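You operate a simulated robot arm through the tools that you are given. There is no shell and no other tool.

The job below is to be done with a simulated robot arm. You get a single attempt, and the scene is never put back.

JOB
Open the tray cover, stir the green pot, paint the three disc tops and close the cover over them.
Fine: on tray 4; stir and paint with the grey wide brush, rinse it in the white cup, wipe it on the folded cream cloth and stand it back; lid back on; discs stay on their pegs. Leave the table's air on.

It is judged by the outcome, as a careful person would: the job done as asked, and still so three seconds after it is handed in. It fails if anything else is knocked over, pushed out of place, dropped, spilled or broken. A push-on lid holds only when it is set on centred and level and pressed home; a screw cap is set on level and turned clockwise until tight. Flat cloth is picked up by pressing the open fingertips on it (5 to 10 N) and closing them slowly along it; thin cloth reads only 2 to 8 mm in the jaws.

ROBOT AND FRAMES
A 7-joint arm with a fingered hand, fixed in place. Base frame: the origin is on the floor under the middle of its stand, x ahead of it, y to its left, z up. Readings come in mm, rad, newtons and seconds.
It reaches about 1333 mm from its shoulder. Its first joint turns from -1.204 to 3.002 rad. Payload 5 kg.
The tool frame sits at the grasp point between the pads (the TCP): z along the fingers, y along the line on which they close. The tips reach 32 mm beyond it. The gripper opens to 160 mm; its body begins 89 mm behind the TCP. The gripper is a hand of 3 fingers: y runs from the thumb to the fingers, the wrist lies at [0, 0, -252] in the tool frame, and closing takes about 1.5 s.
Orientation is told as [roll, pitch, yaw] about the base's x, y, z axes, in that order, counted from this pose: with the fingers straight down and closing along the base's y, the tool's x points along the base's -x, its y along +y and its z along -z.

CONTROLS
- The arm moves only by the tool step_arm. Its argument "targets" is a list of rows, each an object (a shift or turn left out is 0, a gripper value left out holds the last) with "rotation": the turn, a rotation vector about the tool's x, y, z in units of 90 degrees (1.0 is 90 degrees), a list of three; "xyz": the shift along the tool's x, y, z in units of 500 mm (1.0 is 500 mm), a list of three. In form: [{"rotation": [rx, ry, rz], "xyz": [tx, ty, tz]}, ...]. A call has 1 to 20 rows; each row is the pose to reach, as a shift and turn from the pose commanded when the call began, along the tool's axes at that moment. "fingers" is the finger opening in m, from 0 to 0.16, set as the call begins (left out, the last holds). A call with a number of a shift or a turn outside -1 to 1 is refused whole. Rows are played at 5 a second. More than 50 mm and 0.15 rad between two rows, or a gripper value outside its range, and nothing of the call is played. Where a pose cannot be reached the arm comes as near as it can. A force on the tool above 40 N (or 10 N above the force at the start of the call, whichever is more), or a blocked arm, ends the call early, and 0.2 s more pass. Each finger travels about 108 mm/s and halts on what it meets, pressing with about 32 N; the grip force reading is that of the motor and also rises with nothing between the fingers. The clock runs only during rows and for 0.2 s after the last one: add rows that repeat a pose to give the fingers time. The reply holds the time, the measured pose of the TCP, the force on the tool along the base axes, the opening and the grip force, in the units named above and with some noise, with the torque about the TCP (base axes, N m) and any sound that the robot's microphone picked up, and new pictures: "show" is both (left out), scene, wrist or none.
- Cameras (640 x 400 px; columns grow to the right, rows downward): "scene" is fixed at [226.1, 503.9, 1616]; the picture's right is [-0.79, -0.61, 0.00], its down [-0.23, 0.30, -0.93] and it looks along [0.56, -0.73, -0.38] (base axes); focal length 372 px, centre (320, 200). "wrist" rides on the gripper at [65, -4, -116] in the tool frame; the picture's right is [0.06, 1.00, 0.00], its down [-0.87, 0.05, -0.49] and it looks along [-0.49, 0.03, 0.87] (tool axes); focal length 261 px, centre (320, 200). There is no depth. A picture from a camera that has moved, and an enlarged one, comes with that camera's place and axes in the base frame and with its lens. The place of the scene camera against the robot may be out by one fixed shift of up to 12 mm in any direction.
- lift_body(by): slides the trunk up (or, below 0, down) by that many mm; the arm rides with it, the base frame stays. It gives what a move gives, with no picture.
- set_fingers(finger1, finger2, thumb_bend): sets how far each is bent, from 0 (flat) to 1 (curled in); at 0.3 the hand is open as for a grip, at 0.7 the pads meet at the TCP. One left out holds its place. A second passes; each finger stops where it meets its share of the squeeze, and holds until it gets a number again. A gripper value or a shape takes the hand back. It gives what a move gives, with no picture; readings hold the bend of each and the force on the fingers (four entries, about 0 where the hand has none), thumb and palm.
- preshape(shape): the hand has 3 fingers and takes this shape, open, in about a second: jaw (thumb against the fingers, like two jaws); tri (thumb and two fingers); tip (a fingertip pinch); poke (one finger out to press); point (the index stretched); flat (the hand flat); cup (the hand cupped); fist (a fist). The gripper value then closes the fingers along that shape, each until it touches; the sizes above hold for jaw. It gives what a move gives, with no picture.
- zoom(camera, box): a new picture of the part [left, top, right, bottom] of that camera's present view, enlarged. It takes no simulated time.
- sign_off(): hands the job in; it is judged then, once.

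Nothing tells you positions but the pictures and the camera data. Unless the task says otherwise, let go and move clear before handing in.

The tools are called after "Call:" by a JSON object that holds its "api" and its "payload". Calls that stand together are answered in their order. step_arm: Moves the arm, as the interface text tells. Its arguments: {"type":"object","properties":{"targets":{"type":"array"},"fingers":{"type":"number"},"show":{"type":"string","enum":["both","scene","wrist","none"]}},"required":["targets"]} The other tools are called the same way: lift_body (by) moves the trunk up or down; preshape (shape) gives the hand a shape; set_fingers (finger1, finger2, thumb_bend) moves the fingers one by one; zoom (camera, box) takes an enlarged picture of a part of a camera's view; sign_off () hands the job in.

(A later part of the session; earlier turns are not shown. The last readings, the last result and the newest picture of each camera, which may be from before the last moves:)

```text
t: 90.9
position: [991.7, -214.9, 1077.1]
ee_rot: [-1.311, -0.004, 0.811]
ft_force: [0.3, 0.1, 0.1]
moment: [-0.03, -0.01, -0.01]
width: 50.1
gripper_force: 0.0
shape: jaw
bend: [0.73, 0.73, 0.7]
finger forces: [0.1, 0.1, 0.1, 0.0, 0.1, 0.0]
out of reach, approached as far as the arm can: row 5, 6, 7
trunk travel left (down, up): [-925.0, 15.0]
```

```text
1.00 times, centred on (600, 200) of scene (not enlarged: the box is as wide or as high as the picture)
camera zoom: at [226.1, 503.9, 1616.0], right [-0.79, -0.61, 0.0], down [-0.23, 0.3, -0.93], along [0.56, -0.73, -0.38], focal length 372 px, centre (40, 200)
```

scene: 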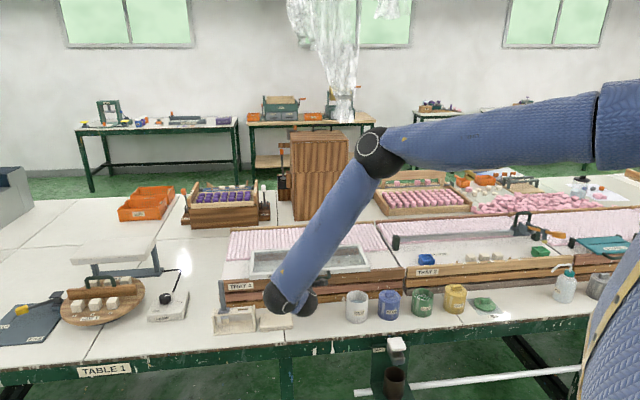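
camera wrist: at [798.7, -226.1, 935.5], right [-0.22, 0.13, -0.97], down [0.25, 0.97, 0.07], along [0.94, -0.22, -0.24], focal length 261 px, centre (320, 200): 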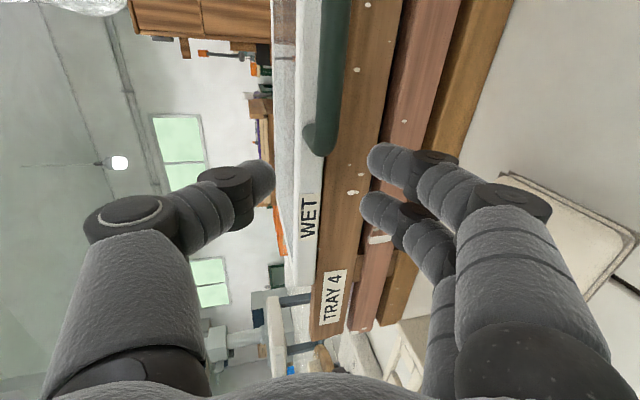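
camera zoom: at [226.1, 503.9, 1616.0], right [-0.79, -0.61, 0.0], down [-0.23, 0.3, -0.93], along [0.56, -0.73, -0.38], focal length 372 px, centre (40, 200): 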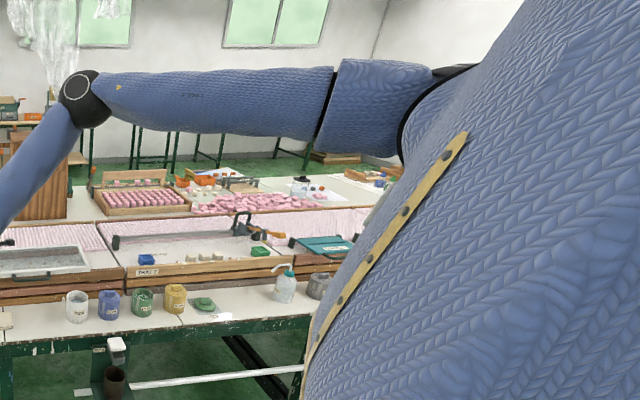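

The shoulder–elbow posture is fine; the limit seems to come from the forearm/hand twist with the fingers-below orientation. I'll turn the hand back down here (well above the tray) and test the opposite hand yaw (−135°).

Call:
{"api": "step_arm", "payload": {"targets": [{"xyz": [0, 0, 0], "rotation": [-0.07, 0, 0]}, {"xyz": [0, 0, -0.02], "rotation": [-0.14, 0, 0]}, {"xyz": [0, 0, -0.04], "rotation": [-0.21, 0, 0]}, {"xyz": [0, 0, -0.06], "rotation": [-0.28, 0, 0]}, {"xyz": [0, 0, -0.08], "rotation": [-0.35, 0, 0]}, {"xyz": [0, 0, -0.1], "rotation": [-0.42, 0, 0]}, {"xyz": [0, 0, -0.12], "rotation": [-0.49, 0, 0]}, {"xyz": [0, 0, -0.14], "rotation": [-0.56, 0, 0]}, {"xyz": [0, 0, -0.16], "rotation": [-0.63, 0, 0]}, {"xyz": [0, 0, -0.18], "rotation": [-0.7, 0, 0]}, {"xyz": [0, 0, -0.2], "rotation": [-0.77, 0, 0]}, {"xyz": [0, 0, -0.22], "rotation": [-0.835, 0, 0]}], "show": "none"}}

Call:
{"api": "step_arm", "payload": {"targets": [{"xyz": [0, 0, 0], "rotation": [0, 0, 0.0833]}, {"xyz": [0, 0, 0], "rotation": [0, 0, 0.1667]}, {"xyz": [0, 0, 0], "rotation": [0, 0, 0.25]}, {"xyz": [0, 0, 0], "rotation": [0, 0, 0.3333]}, {"xyz": [0, 0, 0], "rotation": [0, 0, 0.4167]}, {"xyz": [0, 0, 0], "rotation": [0, 0, 0.5]}, {"xyz": [0, 0, 0], "rotation": [0, 0, 0.5833]}, {"xyz": [0, 0, 0], "rotation": [0, 0, 0.6667]}, {"xyz": [0, 0, 0], "rotation": [0, 0, 0.75]}, {"xyz": [0, 0, 0], "rotation": [0, 0, 0.8333]}, {"xyz": [0, 0, 0], "rotation": [0, 0, 0.9167]}, {"xyz": [0, 0, 0], "rotation": [0, 0, 1.0]}], "show": "none"}}

Call:
{"api": "step_arm", "payload": {"targets": [{"xyz": [0, 0, 0], "rotation": [0, 0, 0.0833]}, {"xyz": [0, 0, 0], "rotation": [0, 0, 0.1667]}, {"xyz": [0, 0, 0], "rotation": [0, 0, 0.25]}, {"xyz": [0, 0, 0], "rotation": [0, 0, 0.3333]}, {"xyz": [0, 0, 0], "rotation": [0, 0, 0.4167]}, {"xyz": [0, 0, 0], "rotation": [0, 0, 0.5]}, {"xyz": [0, 0, 0], "rotation": [0, 0, 0.5833]}, {"xyz": [0, 0, 0], "rotation": [0, 0, 0.6667]}, {"xyz": [0, 0, 0], "rotation": [0, 0, 0.75]}, {"xyz": [0, 0, 0], "rotation": [0, 0, 0.8333]}, {"xyz": [0, 0, 0], "rotation": [0, 0, 0.9167]}, {"xyz": [0, 0, 0], "rotation": [0, 0, 1.0]}], "show": "both"}}

```text
t: 93.5
position: [914.2, -142.4, 1103.1]
ee_rot: [-0.009, -0.005, 0.806]
ft_force: [0.1, 0.6, -0.6]
moment: [-0.02, -0.01, 0.03]
width: 50.1
gripper_force: 0.0
shape: jaw
bend: [0.73, 0.73, 0.7]
finger forces: [0.0, 0.0, 0.0, 0.0, 0.0, 0.0]
trunk travel left (down, up): [-925.0, 15.0]
```

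```text
t: 96.1
position: [913.0, -142.2, 1102.4]
ee_rot: [0.007, -0.012, -0.766]
ft_force: [-0.2, 0.2, 0.9]
moment: [0.02, 0.02, 0.0]
width: 50.3
gripper_force: 0.1
shape: jaw
bend: [0.73, 0.73, 0.7]
finger forces: [0.0, 0.0, 0.0, 0.0, 0.1, 0.1]
trunk travel left (down, up): [-925.0, 15.0]
```

```text
t: 98.7
position: [955.7, -154.4, 1088.1]
ee_rot: [0.002, 0.003, -2.326]
ft_force: [-0.9, 0.0, -0.6]
moment: [0.03, 0.08, -0.01]
width: 50.0
gripper_force: 0.0
shape: jaw
bend: [0.73, 0.73, 0.7]
finger forces: [0.0, 0.1, 0.1, 0.0, 0.0, 0.0]
out of reach, approached as far as the arm can: row 12
trunk travel left (down, up): [-925.0, 15.0]
camera wrist: at [996.9, -104.2, 1204.0], right [0.77, -0.64, 0.0], down [-0.56, -0.67, 0.49], along [-0.31, -0.38, -0.87], focal length 261 px, centre (320, 200)
```

scene: 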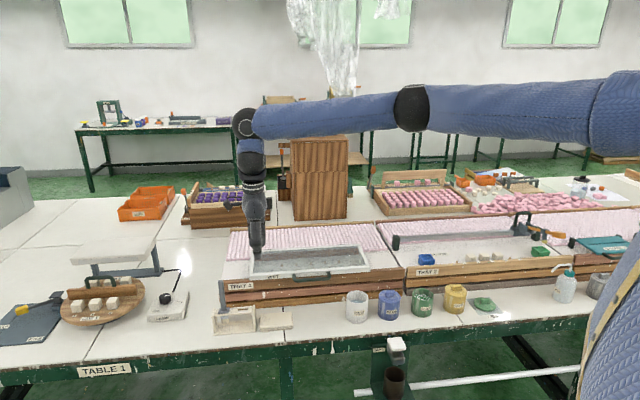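
wrist: 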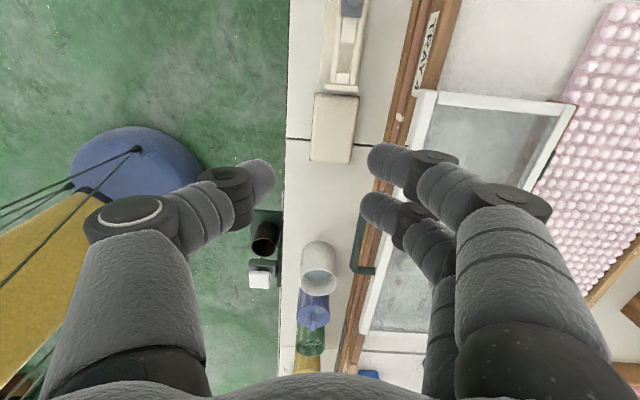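

Yaw −133° is right at the wrist's limit, so I'll use yaw +45° with a 45° downward-forward tilt, which was reachable. First turn back over two calls while moving in front of the handle.

Call:
{"api": "step_arm", "payload": {"targets": [{"xyz": [-0.0276, -0.0083, 0], "rotation": [0, 0, -0.0833]}, {"xyz": [-0.0552, -0.0167, 0], "rotation": [0, 0, -0.1667]}, {"xyz": [-0.0828, -0.025, 0], "rotation": [0, 0, -0.25]}, {"xyz": [-0.1103, -0.0333, 0], "rotation": [0, 0, -0.3333]}, {"xyz": [-0.1379, -0.0417, 0], "rotation": [0, 0, -0.4167]}, {"xyz": [-0.1655, -0.05, 0], "rotation": [0, 0, -0.5]}, {"xyz": [-0.1931, -0.0583, 0], "rotation": [0, 0, -0.5833]}, {"xyz": [-0.2207, -0.0667, 0], "rotation": [0, 0, -0.6667]}, {"xyz": [-0.2483, -0.075, 0], "rotation": [0, 0, -0.75]}, {"xyz": [-0.2758, -0.0833, 0], "rotation": [0, 0, -0.8333]}, {"xyz": [-0.3034, -0.0917, 0], "rotation": [0, 0, -0.9167]}, {"xyz": [-0.331, -0.1, 0], "rotation": [0, 0, -1.0]}], "show": "none"}}

Call:
{"api": "step_arm", "payload": {"targets": [{"xyz": [0, 0, 0], "rotation": [0, 0, -0.0818]}, {"xyz": [0, 0, 0], "rotation": [0, 0, -0.1635]}, {"xyz": [0, 0, 0], "rotation": [0, 0, -0.2453]}, {"xyz": [0, 0, 0], "rotation": [0, 0, -0.327]}, {"xyz": [0, 0, 0], "rotation": [0, 0, -0.4088]}, {"xyz": [0, 0, 0], "rotation": [0, 0, -0.4905]}, {"xyz": [0, 0, 0], "rotation": [0, 0, -0.5723]}, {"xyz": [0, 0, 0], "rotation": [0, 0, -0.654]}, {"xyz": [0, 0, 0], "rotation": [0, 0, -0.7358]}, {"xyz": [0, 0, 0], "rotation": [0, 0, -0.8175]}, {"xyz": [0, 0, 0], "rotation": [0, 0, -0.8993]}, {"xyz": [0, 0, 0], "rotation": [0, 0, -0.981]}], "show": "none"}}

```text
t: 101.3
position: [803.9, -239.9, 1088.6]
ee_rot: [0.005, -0.009, -0.762]
ft_force: [-0.6, -0.2, 0.2]
moment: [-0.01, -0.03, -0.03]
width: 49.7
gripper_force: 0.0
shape: jaw
bend: [0.73, 0.73, 0.7]
finger forces: [0.0, 0.0, 0.0, 0.0, 0.0, 0.0]
trunk travel left (down, up): [-925.0, 15.0]
```

```text
t: 103.9
position: [804.1, -239.7, 1088.5]
ee_rot: [-0.009, -0.007, 0.777]
ft_force: [0.3, 0.3, 0.7]
moment: [0.02, -0.01, -0.02]
width: 50.2
gripper_force: 0.1
shape: jaw
bend: [0.73, 0.73, 0.7]
finger forces: [0.1, 0.1, 0.0, 0.1, 0.0, 0.0]
trunk travel left (down, up): [-925.0, 15.0]
```

Now tilt 45° toward the handle, staying about 100 mm off it, and look.

Call:
{"api": "step_arm", "payload": {"targets": [{"xyz": [0, -0.008, 0.022], "rotation": [0.0625, 0, 0]}, {"xyz": [0, -0.016, 0.044], "rotation": [0.125, 0, 0]}, {"xyz": [0, -0.024, 0.066], "rotation": [0.1875, 0, 0]}, {"xyz": [0, -0.032, 0.088], "rotation": [0.25, 0, 0]}, {"xyz": [0, -0.04, 0.11], "rotation": [0.3125, 0, 0]}, {"xyz": [0, -0.048, 0.132], "rotation": [0.375, 0, 0]}, {"xyz": [0, -0.056, 0.154], "rotation": [0.4375, 0, 0]}, {"xyz": [0, -0.064, 0.176], "rotation": [0.5, 0, 0]}], "show": "both"}}

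```text
t: 105.7
position: [826.8, -261.7, 1000.2]
ee_rot: [-0.798, -0.004, 0.776]
ft_force: [-0.6, -0.4, 0.1]
moment: [-0.02, 0.07, 0.02]
width: 50.3
gripper_force: 0.1
shape: jaw
bend: [0.73, 0.73, 0.7]
finger forces: [0.0, 0.0, 0.1, 0.0, 0.0, 0.0]
trunk travel left (down, up): [-925.0, 15.0]
camera wrist: at [723.9, -251.2, 1083.7], right [-0.53, 0.46, -0.71], down [0.35, 0.89, 0.31], along [0.77, -0.09, -0.63], focal length 261 px, centre (320, 200)
```

scene: 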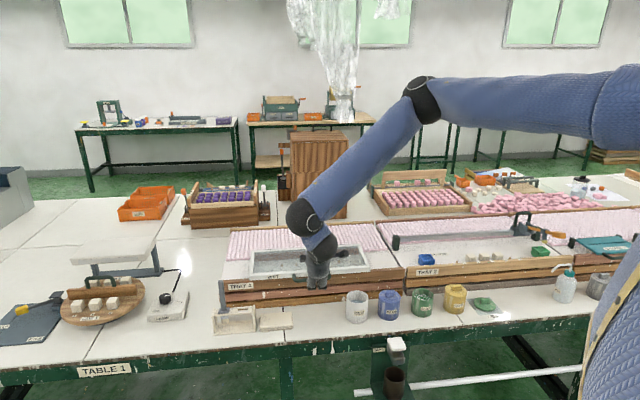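
wrist: 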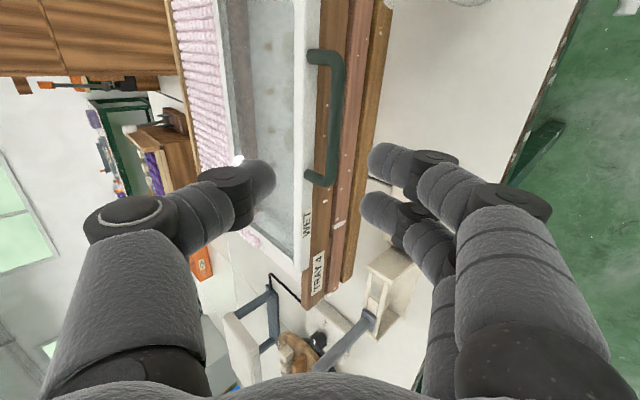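

In this pose the tool axis passes the image centre; the handle bar is about 140 mm ahead and ~14 mm toward the finger side. I'll narrow the opening to 36 mm, shift so the bar lies nearer the thumb, and advance part way.

Call:
{"api": "step_arm", "payload": {"targets": [{"xyz": [0.004, 0.023, 0]}, {"xyz": [0.008, 0.046, 0]}, {"xyz": [0.008, 0.046, 0.05]}, {"xyz": [0.008, 0.046, 0.1]}, {"xyz": [0.008, 0.046, 0.14]}], "fingers": 0.036, "show": "wrist"}}

Call:
{"api": "zoom", "payload": {"camera": "wrist", "box": [200, 80, 440, 230]}}

```text
t: 106.9
position: [847.3, -290.2, 934.4]
ee_rot: [-0.795, -0.007, 0.777]
ft_force: [-0.5, -0.7, 0.7]
moment: [0.02, 0.04, -0.05]
width: 36.3
gripper_force: 0.1
shape: jaw
bend: [0.73, 0.73, 0.7]
finger forces: [0.0, 0.1, 0.1, 0.0, 0.0, 0.1]
trunk travel left (down, up): [-925.0, 15.0]
camera wrist: at [744.7, -279.5, 1017.5], right [-0.53, 0.46, -0.71], down [0.35, 0.89, 0.31], along [0.77, -0.08, -0.63], focal length 261 px, centre (320, 200)
```

wrist: 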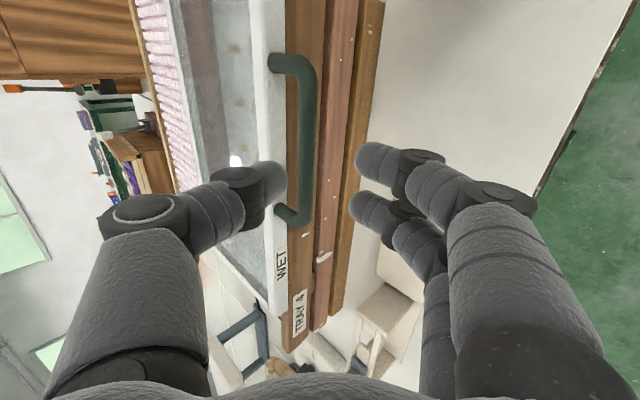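

```text
2.67 times, centred on (320, 155) of wrist
camera zoom: at [744.7, -279.5, 1017.5], right [-0.53, 0.46, -0.71], down [0.35, 0.89, 0.31], along [0.77, -0.08, -0.63], focal length 695 px, centre (320, 320)
```

zoom: 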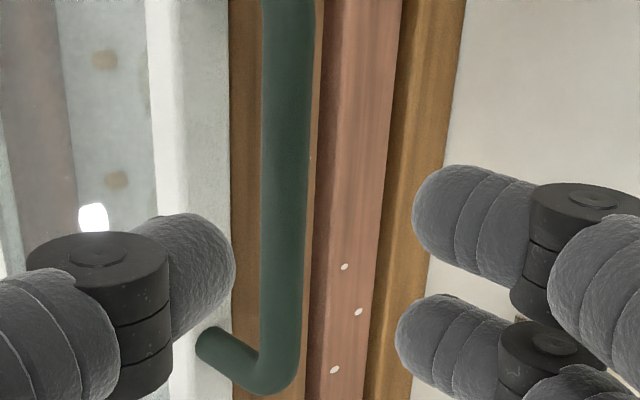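

The fingertips straddle the bar well: thumb just above-behind it, two fingers in front-below. I'll advance 45 mm and check from both cameras.

Call:
{"api": "step_arm", "payload": {"targets": [{"xyz": [0, 0, 0.03]}, {"xyz": [0, 0, 0.06]}, {"xyz": [0, 0, 0.09]}], "show": "wrist"}}

Call:
{"api": "zoom", "payload": {"camera": "wrist", "box": [200, 100, 440, 250]}}

Call:
{"api": "zoom", "payload": {"camera": "scene", "box": [260, 235, 380, 310]}}

```text
t: 107.7
position: [870.1, -313.2, 902.4]
ee_rot: [-0.795, -0.005, 0.778]
ft_force: [0.4, 1.1, 0.5]
moment: [0.0, 0.05, 0.0]
width: 36.3
gripper_force: 0.0
shape: jaw
bend: [0.73, 0.73, 0.7]
finger forces: [0.0, 0.1, 0.0, 0.1, 0.0, 0.0]
trunk travel left (down, up): [-925.0, 15.0]
camera wrist: at [767.1, -302.9, 986.2], right [-0.53, 0.46, -0.71], down [0.35, 0.89, 0.31], along [0.77, -0.08, -0.63], focal length 261 px, centre (320, 200)
```

wrist: 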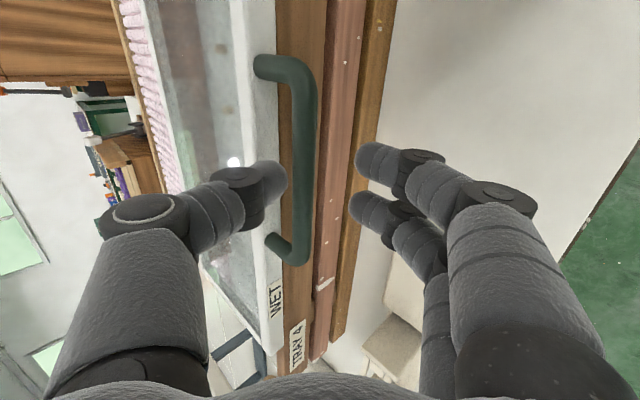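

```text
2.67 times, centred on (320, 175) of wrist
camera zoom: at [767.1, -302.9, 986.2], right [-0.53, 0.46, -0.71], down [0.35, 0.89, 0.31], along [0.77, -0.08, -0.63], focal length 695 px, centre (320, 267)
```

zoom: 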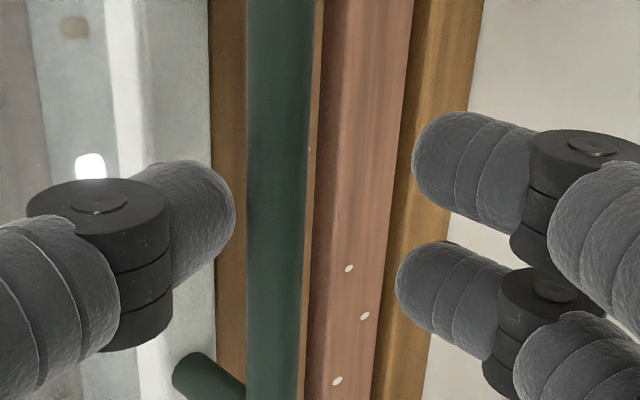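

```text
5.33 times, centred on (320, 272) of scene
camera zoom: at [226.1, 503.9, 1616.0], right [-0.79, -0.61, 0.0], down [-0.23, 0.3, -0.93], along [0.56, -0.73, -0.38], focal length 1986 px, centre (320, -187)
```

zoom: 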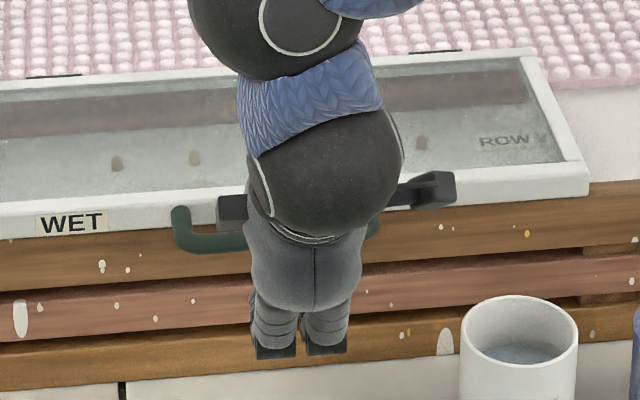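

The bar sits right between the fingertips. I'll centre it, advance 3 mm more and close the hand on it.

Call:
{"api": "step_arm", "payload": {"targets": [{"xyz": [0, -0.009, 0.006]}, {"xyz": [0, -0.018, 0.006]}], "show": "none"}}

Call:
{"api": "step_arm", "payload": {"targets": [{"xyz": [0, 0, 0]}, {"xyz": [0, 0, 0]}, {"xyz": [0, 0, 0]}, {"xyz": [0, 0, 0]}, {"xyz": [0, 0, 0]}, {"xyz": [0, 0, 0]}], "fingers": 0.0, "show": "wrist"}}

Call:
{"api": "zoom", "payload": {"camera": "wrist", "box": [200, 100, 440, 250]}}

```text
t: 108.3
position: [876.8, -320.9, 908.2]
ee_rot: [-0.795, -0.005, 0.774]
ft_force: [0.0, -0.1, 1.5]
moment: [0.01, 0.0, 0.0]
width: 36.5
gripper_force: 0.1
shape: jaw
bend: [0.73, 0.73, 0.7]
finger forces: [0.0, 0.1, 0.0, 0.1, 0.0, 0.1]
trunk travel left (down, up): [-925.0, 15.0]
```

```text
t: 109.7
position: [877.7, -321.4, 907.6]
ee_rot: [-0.795, -0.006, 0.775]
ft_force: [3.8, -2.3, -1.4]
moment: [-0.02, -0.05, 0.01]
width: 7.2
gripper_force: 31.8
shape: jaw
bend: [0.71, 0.71, 0.7]
finger forces: [14.0, 13.8, 0.1, 0.0, 29.4, 0.1]
trunk travel left (down, up): [-925.0, 15.0]
camera wrist: at [774.1, -309.4, 991.2], right [-0.53, 0.46, -0.71], down [0.35, 0.89, 0.31], along [0.77, -0.08, -0.63], focal length 261 px, centre (320, 200)
```

wrist: 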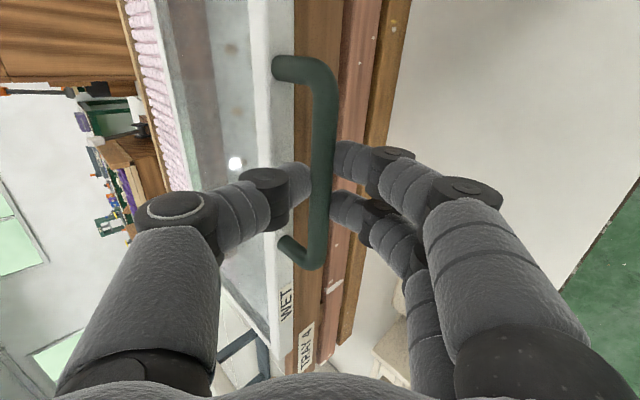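

```text
2.67 times, centred on (320, 175) of wrist
camera zoom: at [774.1, -309.4, 991.2], right [-0.53, 0.46, -0.71], down [0.35, 0.89, 0.31], along [0.77, -0.08, -0.63], focal length 695 px, centre (320, 267)
```

zoom: 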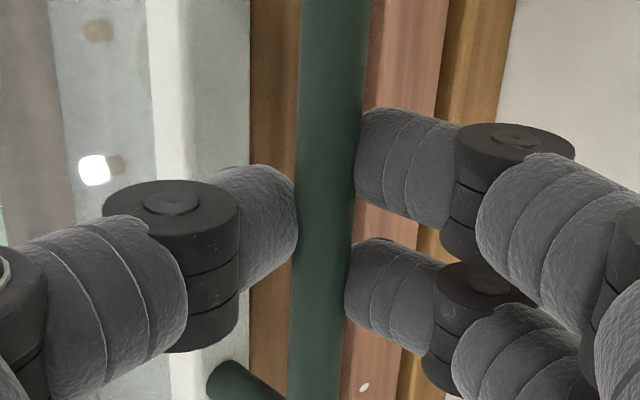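

Firm, balanced grip on the bar (14/14 vs 29 N). Now I'll start raising the cover along an arc about its hinge – first 10° – and watch the forces.

Call:
{"api": "step_arm", "payload": {"targets": [{"xyz": [0, -0.0212, -0.0158]}, {"xyz": [0, -0.0426, -0.0312]}, {"xyz": [0, -0.0638, -0.0458]}], "show": "scene"}}

Call:
{"api": "zoom", "payload": {"camera": "scene", "box": [220, 210, 400, 322]}}

```text
t: 110.5
position: [879.9, -322.5, 947.1]
ee_rot: [-0.794, -0.006, 0.777]
ft_force: [-10.1, 4.3, -2.6]
moment: [0.22, 0.32, -0.04]
width: 7.7
gripper_force: 31.9
shape: jaw
bend: [0.71, 0.72, 0.7]
finger forces: [17.4, 16.8, 0.1, 0.0, 29.4, 0.0]
trunk travel left (down, up): [-925.0, 15.0]
```

scene: 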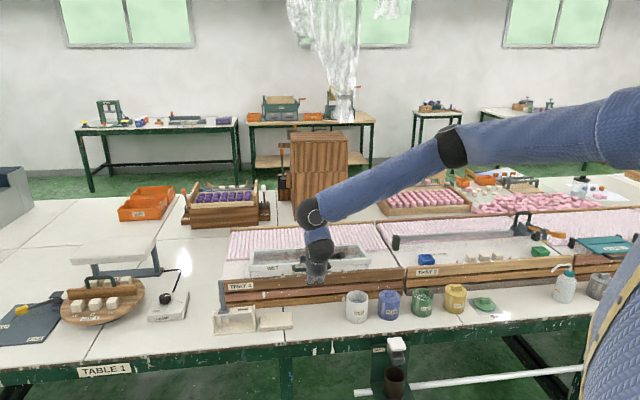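

```text
3.56 times, centred on (310, 266) of scene
camera zoom: at [226.1, 503.9, 1616.0], right [-0.79, -0.61, 0.0], down [-0.23, 0.3, -0.93], along [0.56, -0.73, -0.38], focal length 1324 px, centre (356, -35)
```

zoom: 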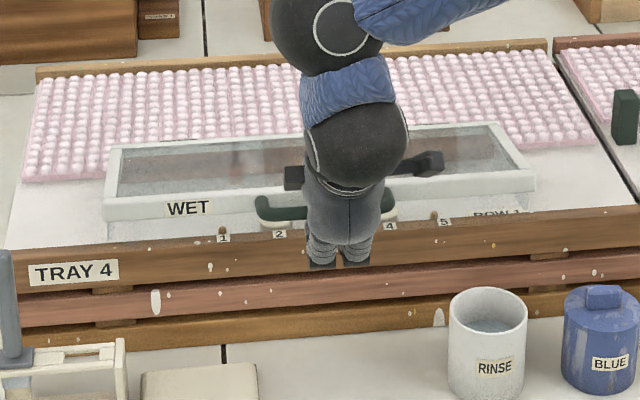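

The cover is rising; a small backward force (10 N) says my arc was slightly too far forward, so I refine the hinge estimate and continue to about 40°.

Call:
{"api": "step_arm", "payload": {"targets": [{"xyz": [0, -0.0286, -0.0278]}, {"xyz": [0, -0.0632, -0.0464]}, {"xyz": [0, -0.0992, -0.0622]}, {"xyz": [0, -0.1368, -0.0746]}, {"xyz": [0, -0.175, -0.0838]}, {"xyz": [0, -0.214, -0.0896]}], "show": "none"}}

Call:
{"api": "zoom", "payload": {"camera": "scene", "box": [220, 190, 400, 302]}}

```text
t: 111.9
position: [911.4, -354.5, 1053.3]
ee_rot: [-0.793, -0.007, 0.778]
ft_force: [8.8, -5.2, -11.3]
moment: [0.06, 0.01, -0.03]
width: 4.0
gripper_force: 32.0
shape: jaw
bend: [0.7, 0.71, 0.7]
finger forces: [11.8, 11.5, 0.0, 0.0, 23.0, 0.1]
trunk travel left (down, up): [-925.0, 15.0]
```

```text
3.56 times, centred on (310, 246) of scene
camera zoom: at [226.1, 503.9, 1616.0], right [-0.79, -0.61, 0.0], down [-0.23, 0.3, -0.93], along [0.56, -0.73, -0.38], focal length 1324 px, centre (356, 36)
```

zoom: 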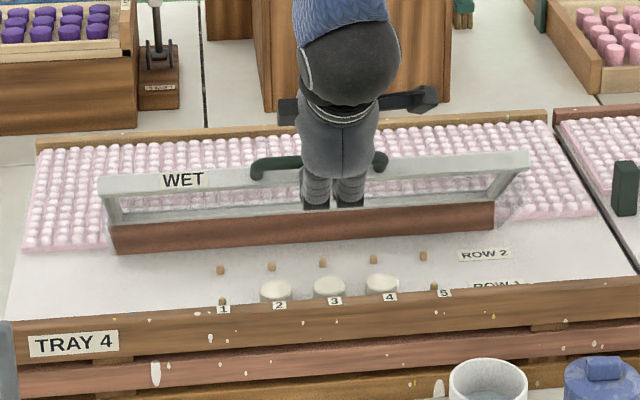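

The cover is at about 40° and the three discs (pegs 2, 3, 4) show nicely. The bar slid slightly toward the fingertips, so I'll push in toward the hinge a little to re-seat it.

Call:
{"api": "step_arm", "payload": {"targets": [{"xyz": [0, 0, 0.014]}, {"xyz": [0, 0, 0.028]}], "show": "wrist"}}

Call:
{"api": "zoom", "payload": {"camera": "wrist", "box": [200, 100, 440, 250]}}

```text
t: 112.7
position: [913.7, -355.0, 1051.0]
ee_rot: [-0.797, -0.011, 0.78]
ft_force: [-30.8, 11.9, 23.4]
moment: [-0.01, 0.26, -0.2]
width: 10.0
gripper_force: 32.7
shape: jaw
bend: [0.72, 0.72, 0.71]
finger forces: [22.6, 21.5, 0.1, 0.0, 39.6, 0.0]
trunk travel left (down, up): [-925.0, 15.0]
stopped in row 2: the force on the tool passed its limit at 43 N (the readings are from after the stop); the commanded pose is now the measured one
camera wrist: at [809.8, -346.1, 1133.7], right [-0.53, 0.46, -0.72], down [0.34, 0.89, 0.31], along [0.78, -0.08, -0.63], focal length 261 px, centre (320, 200)
```

wrist: 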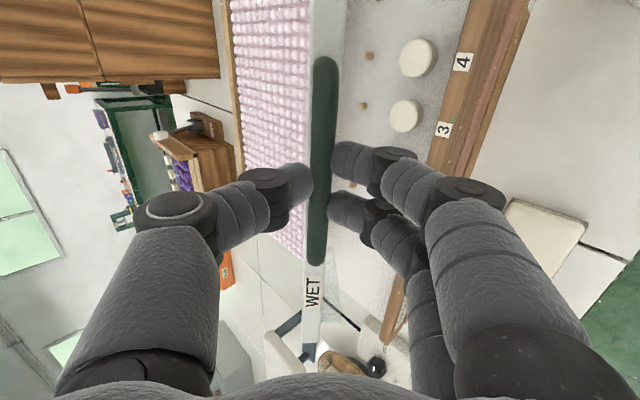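

```text
2.67 times, centred on (320, 175) of wrist
camera zoom: at [809.8, -346.1, 1133.7], right [-0.53, 0.46, -0.72], down [0.34, 0.89, 0.31], along [0.78, -0.08, -0.63], focal length 695 px, centre (320, 267)
```

zoom: 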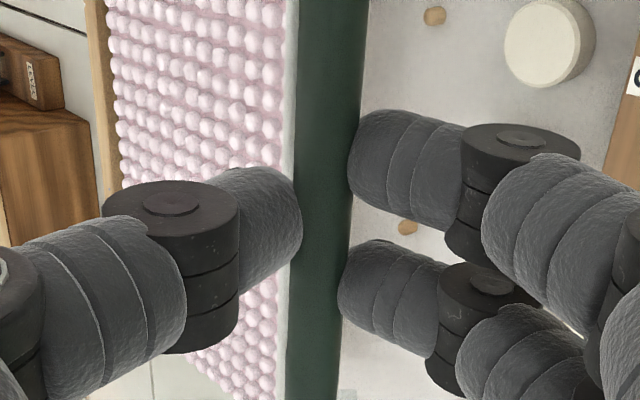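

The push re-seated the bar but the arm is stiff, so a hard grip builds up force. I'll loosen to a 22 mm cage – fingers carry the bar from below, thumb guards from behind – and then continue the arc.

Call:
{"api": "step_arm", "payload": {"targets": [{"xyz": [0, 0, -0.004]}, {"xyz": [0, 0, -0.004]}, {"xyz": [0, 0, -0.004]}], "fingers": 0.022, "show": "wrist"}}

Call:
{"api": "zoom", "payload": {"camera": "wrist", "box": [200, 100, 440, 250]}}

```text
t: 113.5
position: [915.6, -357.7, 1048.4]
ee_rot: [-0.795, -0.006, 0.78]
ft_force: [0.2, -0.3, -0.8]
moment: [0.03, 0.0, 0.02]
width: 22.0
gripper_force: 0.1
shape: jaw
bend: [0.72, 0.72, 0.7]
finger forces: [0.0, 0.0, 0.1, 0.0, 0.0, 0.1]
trunk travel left (down, up): [-925.0, 15.0]
camera wrist: at [812.6, -347.1, 1131.3], right [-0.53, 0.46, -0.71], down [0.34, 0.89, 0.31], along [0.77, -0.08, -0.63], focal length 261 px, centre (320, 200)
```

wrist: 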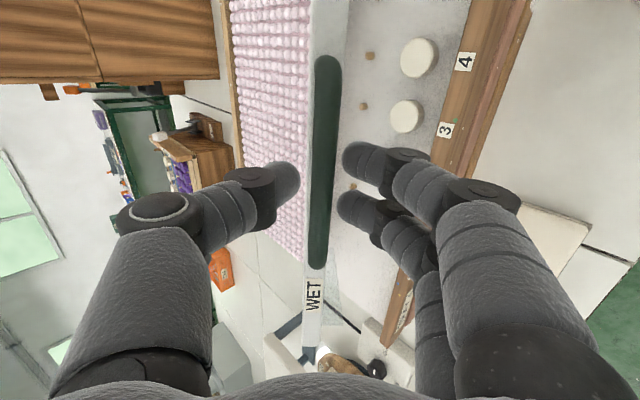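

```text
2.67 times, centred on (320, 175) of wrist
camera zoom: at [812.6, -347.1, 1131.3], right [-0.53, 0.46, -0.71], down [0.34, 0.89, 0.31], along [0.77, -0.08, -0.63], focal length 695 px, centre (320, 267)
```

zoom: 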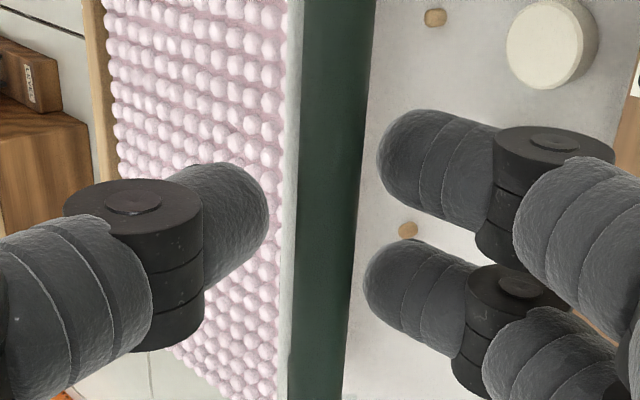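

The cover stays put by itself with no finger contact – its hinge has friction – so the loose cage works well. I'll carry it on up to about 85°.

Call:
{"api": "step_arm", "payload": {"targets": [{"xyz": [0, -0.031, -0.002]}, {"xyz": [0, -0.062, -0.004]}, {"xyz": [0, -0.102, 0]}, {"xyz": [0, -0.1426, 0.004]}, {"xyz": [0, -0.181, 0.014]}, {"xyz": [0, -0.22, 0.026]}, {"xyz": [0, -0.257, 0.043]}, {"xyz": [0, -0.293, 0.061]}, {"xyz": [0, -0.326, 0.084]}, {"xyz": [0, -0.3584, 0.1074]}], "show": "wrist"}}

Call:
{"api": "zoom", "payload": {"camera": "scene", "box": [220, 170, 400, 282]}}

```text
t: 115.7
position: [1031.5, -475.2, 1137.8]
ee_rot: [-0.795, -0.008, 0.779]
ft_force: [-1.1, 1.5, -0.4]
moment: [0.03, 0.04, 0.0]
width: 22.7
gripper_force: 0.1
shape: jaw
bend: [0.72, 0.72, 0.7]
finger forces: [0.7, 0.8, 0.0, 0.1, 0.1, 0.0]
trunk travel left (down, up): [-925.0, 15.0]
camera wrist: at [928.5, -464.2, 1220.3], right [-0.53, 0.46, -0.71], down [0.34, 0.89, 0.31], along [0.77, -0.08, -0.63], focal length 261 px, centre (320, 200)
```

wrist: 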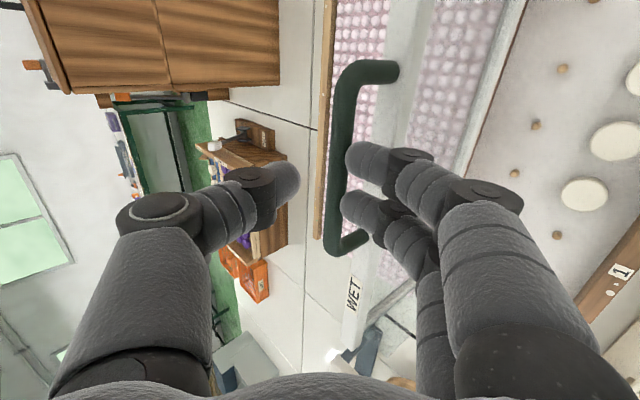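

```text
3.56 times, centred on (310, 226) of scene
camera zoom: at [226.1, 503.9, 1616.0], right [-0.79, -0.61, 0.0], down [-0.23, 0.3, -0.93], along [0.56, -0.73, -0.38], focal length 1324 px, centre (356, 108)
```

zoom: 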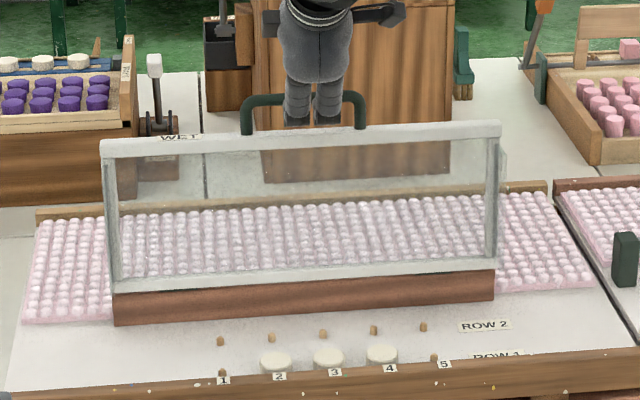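

The cover stands at about 83° and holds. I'll push it just past vertical so that it cannot fall shut.

Call:
{"api": "step_arm", "payload": {"targets": [{"xyz": [0, -0.021, 0.021]}, {"xyz": [0, -0.042, 0.043]}, {"xyz": [0, -0.062, 0.064]}], "show": "none"}}

Call:
{"api": "zoom", "payload": {"camera": "scene", "box": [220, 170, 400, 282]}}

```text
t: 116.6
position: [1058.5, -501.5, 1141.9]
ee_rot: [-0.796, -0.009, 0.785]
ft_force: [-43.0, 23.1, 15.2]
moment: [0.89, 1.66, -0.01]
width: 31.6
gripper_force: 0.1
shape: jaw
bend: [0.73, 0.73, 0.7]
finger forces: [25.7, 24.6, 0.0, 0.0, 0.0, 0.0]
trunk travel left (down, up): [-925.0, 15.0]
stopped in row 3: the force on the tool passed its limit at 46 N (the readings are from after the stop); the commanded pose is now the measured one
```

```text
3.56 times, centred on (310, 226) of scene
camera zoom: at [226.1, 503.9, 1616.0], right [-0.79, -0.61, 0.0], down [-0.23, 0.3, -0.93], along [0.56, -0.73, -0.38], focal length 1324 px, centre (356, 108)
```

zoom: 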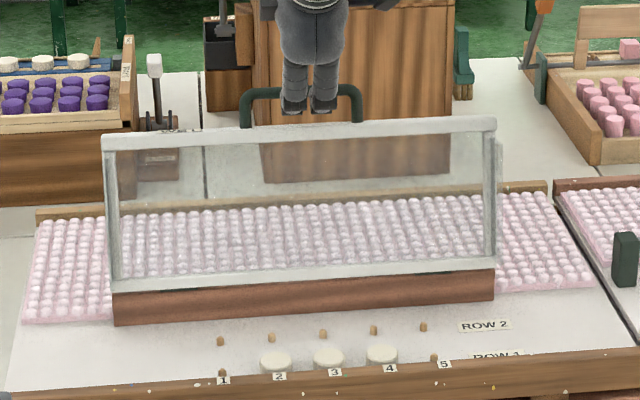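

The cover has reached its stop just past vertical. I'll ease off, open the fingers and withdraw backward and up.

Call:
{"api": "step_arm", "payload": {"targets": [{"xyz": [0, 0.012, 0]}, {"xyz": [0, 0.016, 0]}, {"xyz": [0, 0.016, 0]}, {"xyz": [0, 0.016, -0.03]}, {"xyz": [0, 0.016, -0.07]}, {"xyz": [0, 0.016, -0.12]}, {"xyz": [0, 0.016, -0.18]}, {"xyz": [0, 0.016, -0.24]}], "fingers": 0.06, "show": "both"}}

Call:
{"api": "zoom", "payload": {"camera": "scene", "box": [220, 170, 400, 282]}}

```text
t: 118.4
position: [997.1, -439.9, 1217.3]
ee_rot: [-0.796, -0.008, 0.782]
ft_force: [-0.1, 0.5, -0.7]
moment: [-0.08, -0.09, 0.01]
width: 60.2
gripper_force: 0.1
shape: jaw
bend: [0.73, 0.73, 0.7]
finger forces: [0.0, 0.0, 0.0, 0.0, 0.1, 0.1]
trunk travel left (down, up): [-925.0, 15.0]
camera wrist: at [892.6, -428.8, 1300.8], right [-0.53, 0.46, -0.71], down [0.34, 0.89, 0.31], along [0.77, -0.08, -0.63], focal length 261 px, centre (320, 200)
```

scene: 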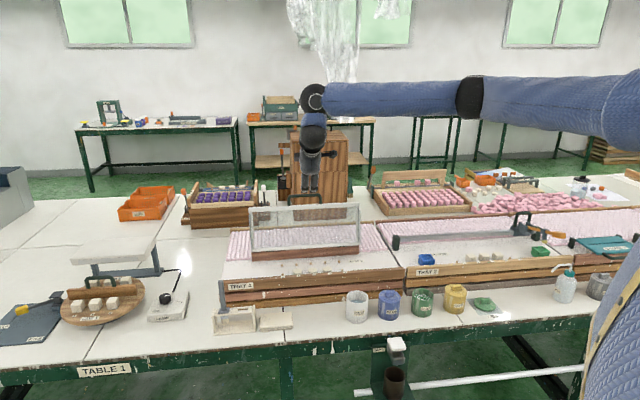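
wrist: 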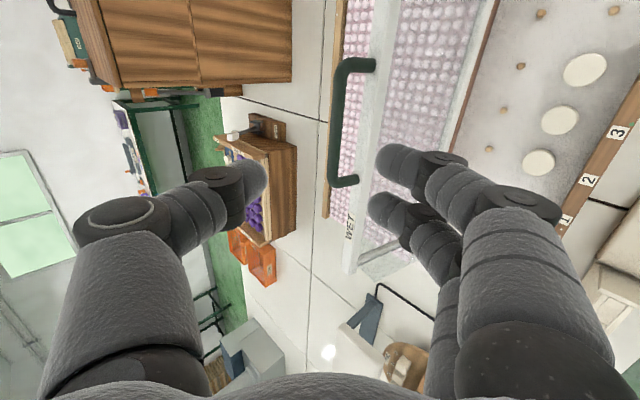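

```text
3.56 times, centred on (310, 226) of scene
camera zoom: at [226.1, 503.9, 1616.0], right [-0.79, -0.61, 0.0], down [-0.23, 0.3, -0.93], along [0.56, -0.73, -0.38], focal length 1324 px, centre (356, 108)
```

zoom: 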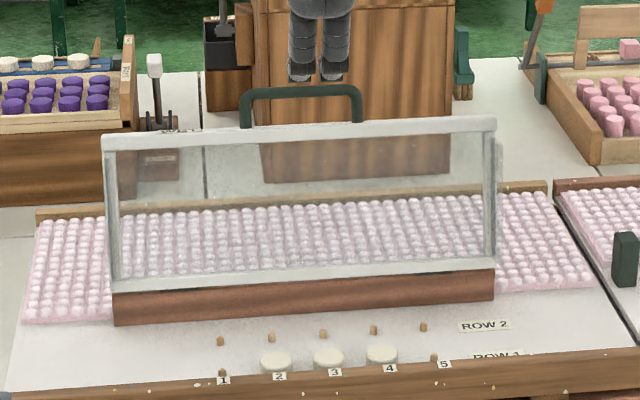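

The cover stays open. Next the brush: I'll bring the hand upright and back from the cover, then go over to the brush.

Call:
{"api": "step_arm", "payload": {"targets": [{"xyz": [0, 0.026, -0.027], "rotation": [-0.063, 0, 0]}, {"xyz": [0, 0.053, -0.054], "rotation": [-0.127, 0, 0]}, {"xyz": [0, 0.079, -0.08], "rotation": [-0.19, 0, 0]}, {"xyz": [0, 0.105, -0.107], "rotation": [-0.253, 0, 0]}, {"xyz": [0, 0.131, -0.134], "rotation": [-0.317, 0, 0]}, {"xyz": [0, 0.158, -0.161], "rotation": [-0.38, 0, 0]}, {"xyz": [0, 0.184, -0.187], "rotation": [-0.443, 0, 0]}, {"xyz": [0, 0.21, -0.214], "rotation": [-0.507, 0, 0]}], "show": "none"}}

Call:
{"api": "step_arm", "payload": {"targets": [{"xyz": [0, 0, 0.01], "rotation": [0, 0, 0.083]}, {"xyz": [0, 0, 0.02], "rotation": [0, 0, 0.166]}, {"xyz": [0, 0, 0.03], "rotation": [0, 0, 0.249]}, {"xyz": [0, 0, 0.04], "rotation": [0, 0, 0.332]}, {"xyz": [0, 0, 0.05], "rotation": [0, 0, 0.415]}, {"xyz": [0, 0, 0.06], "rotation": [0, 0, 0.498]}], "show": "none"}}

Call:
{"api": "lift_body", "payload": {"by": -150}}

```text
t: 120.2
position: [892.2, -335.8, 1214.8]
ee_rot: [0.002, -0.006, 0.781]
ft_force: [-0.1, 0.2, 1.0]
moment: [-0.02, 0.02, 0.02]
width: 59.9
gripper_force: 0.1
shape: jaw
bend: [0.73, 0.73, 0.7]
finger forces: [0.1, 0.1, 0.0, 0.0, 0.0, 0.0]
trunk travel left (down, up): [-925.0, 15.0]
```

```text
t: 121.6
position: [894.7, -333.9, 1185.3]
ee_rot: [0.009, -0.004, -0.003]
ft_force: [0.7, -0.3, 0.3]
moment: [-0.02, 0.01, 0.0]
width: 60.0
gripper_force: 0.0
shape: jaw
bend: [0.73, 0.73, 0.7]
finger forces: [0.0, 0.0, 0.0, 0.0, 0.1, 0.1]
trunk travel left (down, up): [-925.0, 15.0]
```

```text
t: 123.4
position: [893.0, -333.3, 1036.5]
ee_rot: [0.007, -0.002, 0.0]
ft_force: [-0.2, 0.1, -0.5]
moment: [0.0, -0.01, -0.01]
width: 60.2
gripper_force: 0.2
shape: jaw
bend: [0.73, 0.73, 0.7]
finger forces: [0.0, 0.0, 0.1, 0.0, 0.0, 0.0]
trunk travel left (down, up): [-775.0, 165.0]
```

Moving over toward the brush, staying above its handle.

Call:
{"api": "step_arm", "payload": {"targets": [{"xyz": [-0.034, 0.062, -0.004]}, {"xyz": [-0.069, 0.123, -0.007]}, {"xyz": [-0.103, 0.185, -0.011]}, {"xyz": [-0.137, 0.247, -0.014]}, {"xyz": [-0.171, 0.309, -0.018]}, {"xyz": [-0.206, 0.37, -0.021]}, {"xyz": [-0.24, 0.432, -0.025]}, {"xyz": [-0.274, 0.494, -0.028]}], "show": "both"}}

Call:
{"api": "zoom", "payload": {"camera": "wrist", "box": [200, 100, 440, 250]}}

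```text
t: 125.2
position: [1030.8, -85.8, 1050.7]
ee_rot: [0.006, -0.002, -0.001]
ft_force: [0.3, 0.2, -0.5]
moment: [0.03, -0.03, 0.01]
width: 60.2
gripper_force: 0.0
shape: jaw
bend: [0.73, 0.73, 0.7]
finger forces: [0.0, 0.0, 0.1, 0.0, 0.1, 0.0]
trunk travel left (down, up): [-775.0, 165.0]
camera wrist: at [964.6, -91.3, 1166.6], right [-0.06, 1.0, 0.0], down [0.87, 0.05, 0.49], along [0.49, 0.03, -0.87], focal length 261 px, centre (320, 200)
```

scene: 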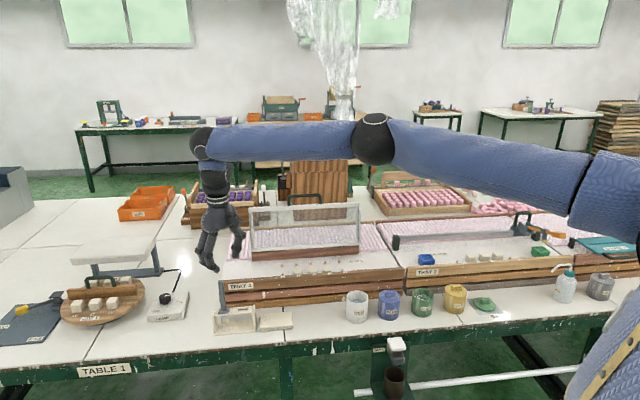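
wrist: 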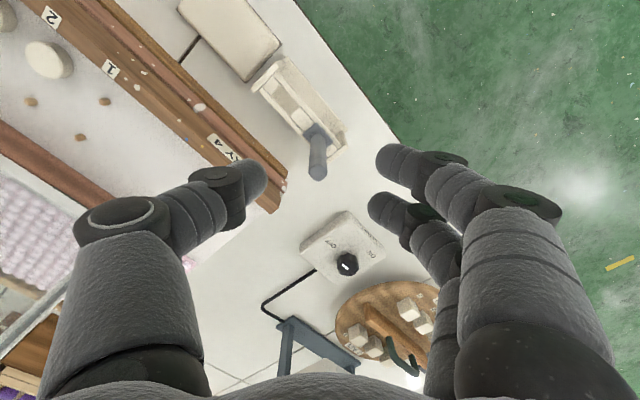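

```text
2.67 times, centred on (320, 175) of wrist
camera zoom: at [964.6, -91.3, 1166.6], right [-0.06, 1.0, 0.0], down [0.87, 0.05, 0.49], along [0.49, 0.03, -0.87], focal length 695 px, centre (320, 267)
```

zoom: 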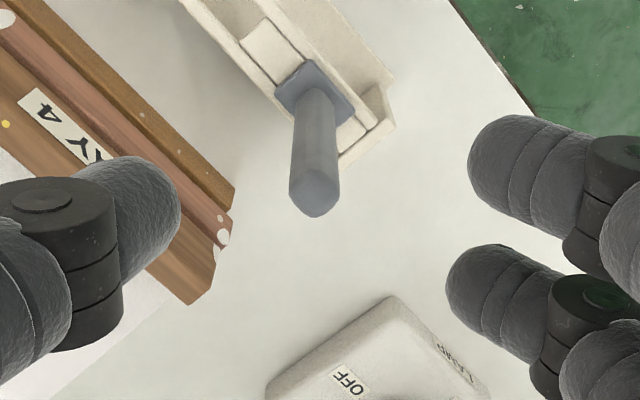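

The handle top is at about (1062, −87, 942) with its collar at z≈812. I'll centre over it and descend part way with the fingers 60 mm open.

Call:
{"api": "step_arm", "payload": {"targets": [{"xyz": [-0.0312, -0.0017, 0]}, {"xyz": [-0.0624, -0.0034, 0]}, {"xyz": [-0.0624, -0.0034, 0.06]}, {"xyz": [-0.0624, -0.0034, 0.12]}], "show": "wrist"}}

Call:
{"api": "zoom", "payload": {"camera": "wrist", "box": [200, 100, 440, 250]}}

```text
t: 126.2
position: [1062.4, -84.5, 989.1]
ee_rot: [0.006, -0.003, 0.0]
ft_force: [0.7, 0.3, 0.6]
moment: [-0.02, 0.04, 0.01]
width: 59.9
gripper_force: 0.1
shape: jaw
bend: [0.73, 0.73, 0.7]
finger forces: [0.0, 0.1, 0.1, 0.0, 0.1, 0.0]
trunk travel left (down, up): [-775.0, 165.0]
camera wrist: at [996.4, -90.7, 1104.9], right [-0.06, 1.0, 0.0], down [0.87, 0.05, 0.49], along [0.49, 0.04, -0.87], focal length 261 px, centre (320, 200)
```

wrist: 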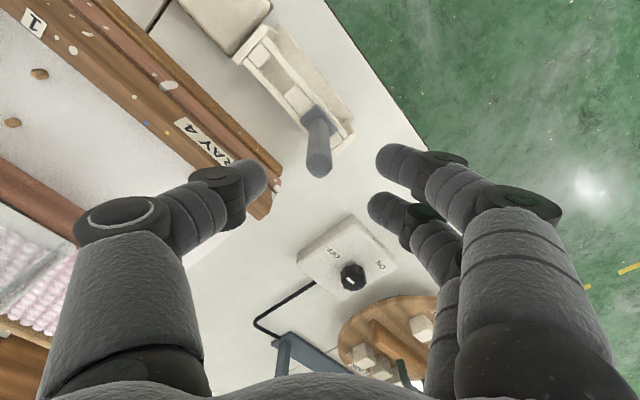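

```text
2.67 times, centred on (320, 175) of wrist
camera zoom: at [996.4, -90.7, 1104.9], right [-0.06, 1.0, 0.0], down [0.87, 0.05, 0.49], along [0.49, 0.04, -0.87], focal length 695 px, centre (320, 267)
```

zoom: 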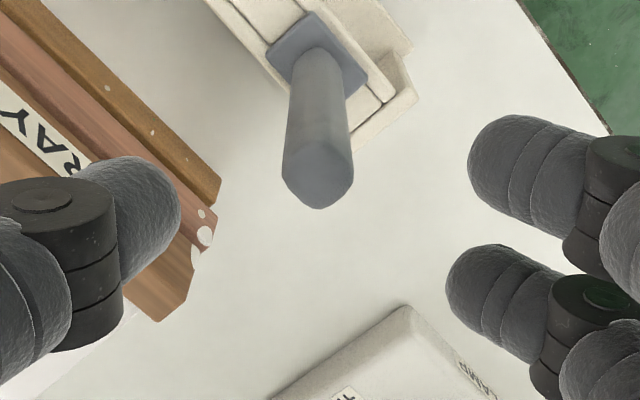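

The handle is square with its faces along the table axes, so I'll turn the hand to yaw −45° to grip it on flat faces.

Call:
{"api": "step_arm", "payload": {"targets": [{"xyz": [-0.001, -0.001, 0], "rotation": [0, 0, 0.0833]}, {"xyz": [-0.001, -0.002, 0], "rotation": [0, 0, 0.1667]}, {"xyz": [-0.001, -0.003, 0], "rotation": [0, 0, 0.25]}, {"xyz": [-0.001, -0.004, 0], "rotation": [0, 0, 0.3333]}, {"xyz": [-0.001, -0.005, 0], "rotation": [0, 0, 0.4167]}, {"xyz": [-0.001, -0.0054, 0], "rotation": [0, 0, 0.5]}], "show": "wrist"}}

Call:
{"api": "zoom", "payload": {"camera": "wrist", "box": [200, 100, 440, 250]}}

```text
t: 127.6
position: [1062.6, -91.5, 990.7]
ee_rot: [0.006, 0.001, -0.788]
ft_force: [1.3, 0.7, 0.6]
moment: [0.01, 0.01, -0.01]
width: 60.0
gripper_force: 0.2
shape: jaw
bend: [0.73, 0.73, 0.7]
finger forces: [0.0, 0.0, 0.0, 0.0, 0.0, 0.0]
trunk travel left (down, up): [-775.0, 165.0]
camera wrist: at [1012.5, -48.1, 1106.7], right [0.66, 0.75, 0.01], down [0.65, -0.58, 0.49], along [0.37, -0.32, -0.87], focal length 261 px, centre (320, 200)
```

wrist: 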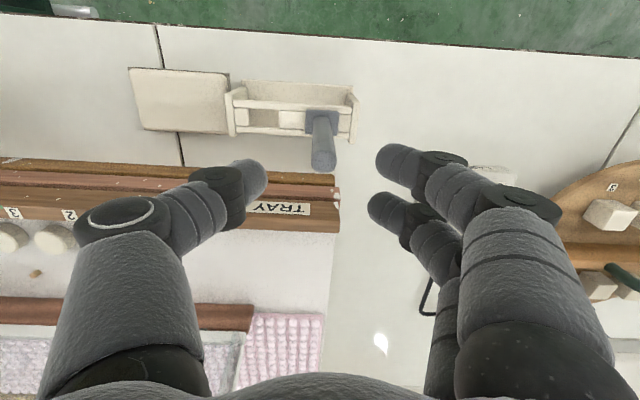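

```text
2.67 times, centred on (320, 175) of wrist
camera zoom: at [1012.5, -48.1, 1106.7], right [0.66, 0.75, 0.01], down [0.65, -0.58, 0.49], along [0.37, -0.32, -0.87], focal length 695 px, centre (320, 267)
```

zoom: 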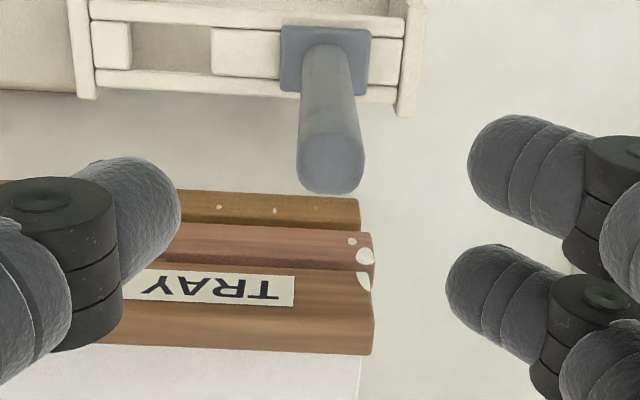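

Now aligned with the flat faces; small correction and descend so the fingertips are at mid-handle.

Call:
{"api": "step_arm", "payload": {"targets": [{"xyz": [0.004, 0.003, 0.05]}, {"xyz": [0.004, 0.003, 0.1]}, {"xyz": [0.004, 0.003, 0.15]}, {"xyz": [0.004, 0.003, 0.211]}], "show": "wrist"}}

Call:
{"api": "zoom", "payload": {"camera": "wrist", "box": [200, 100, 440, 250]}}

Call:
{"api": "zoom", "payload": {"camera": "scene", "box": [160, 250, 300, 337]}}

```text
t: 128.6
position: [1061.7, -88.0, 885.5]
ee_rot: [0.006, 0.004, -0.786]
ft_force: [0.5, -1.0, -0.2]
moment: [-0.01, 0.07, -0.04]
width: 59.8
gripper_force: 0.0
shape: jaw
bend: [0.73, 0.73, 0.7]
finger forces: [0.1, 0.0, 0.2, 0.0, 0.0, 0.0]
trunk travel left (down, up): [-775.0, 165.0]
camera wrist: at [1012.3, -45.3, 1001.1], right [0.66, 0.75, 0.01], down [0.65, -0.58, 0.49], along [0.37, -0.32, -0.87], focal length 261 px, centre (320, 200)
```

wrist: 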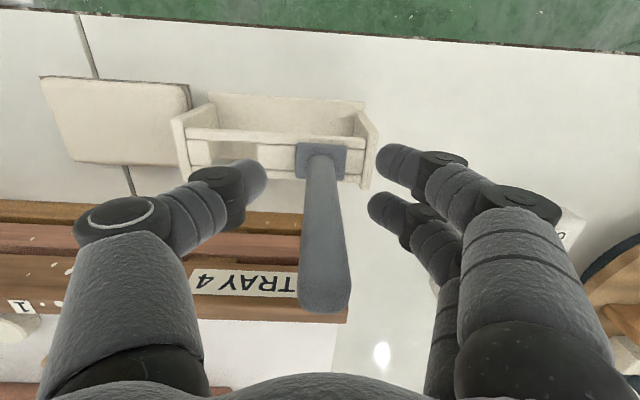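

```text
2.67 times, centred on (320, 175) of wrist
camera zoom: at [1012.3, -45.3, 1001.1], right [0.66, 0.75, 0.01], down [0.65, -0.58, 0.49], along [0.37, -0.32, -0.87], focal length 695 px, centre (320, 267)
```

zoom: 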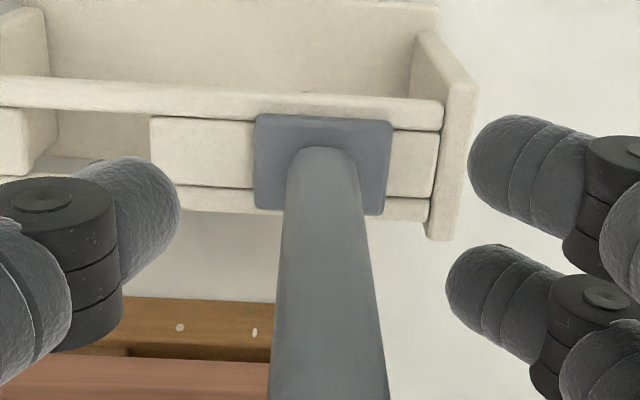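

```text
4.57 times, centred on (230, 294) of scene
camera zoom: at [226.1, 503.9, 1616.0], right [-0.79, -0.61, 0.0], down [-0.23, 0.3, -0.93], along [0.56, -0.73, -0.38], focal length 1702 px, centre (731, -227)
```

zoom: 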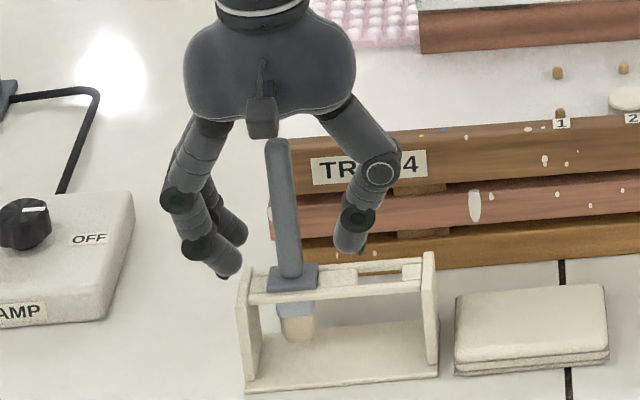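

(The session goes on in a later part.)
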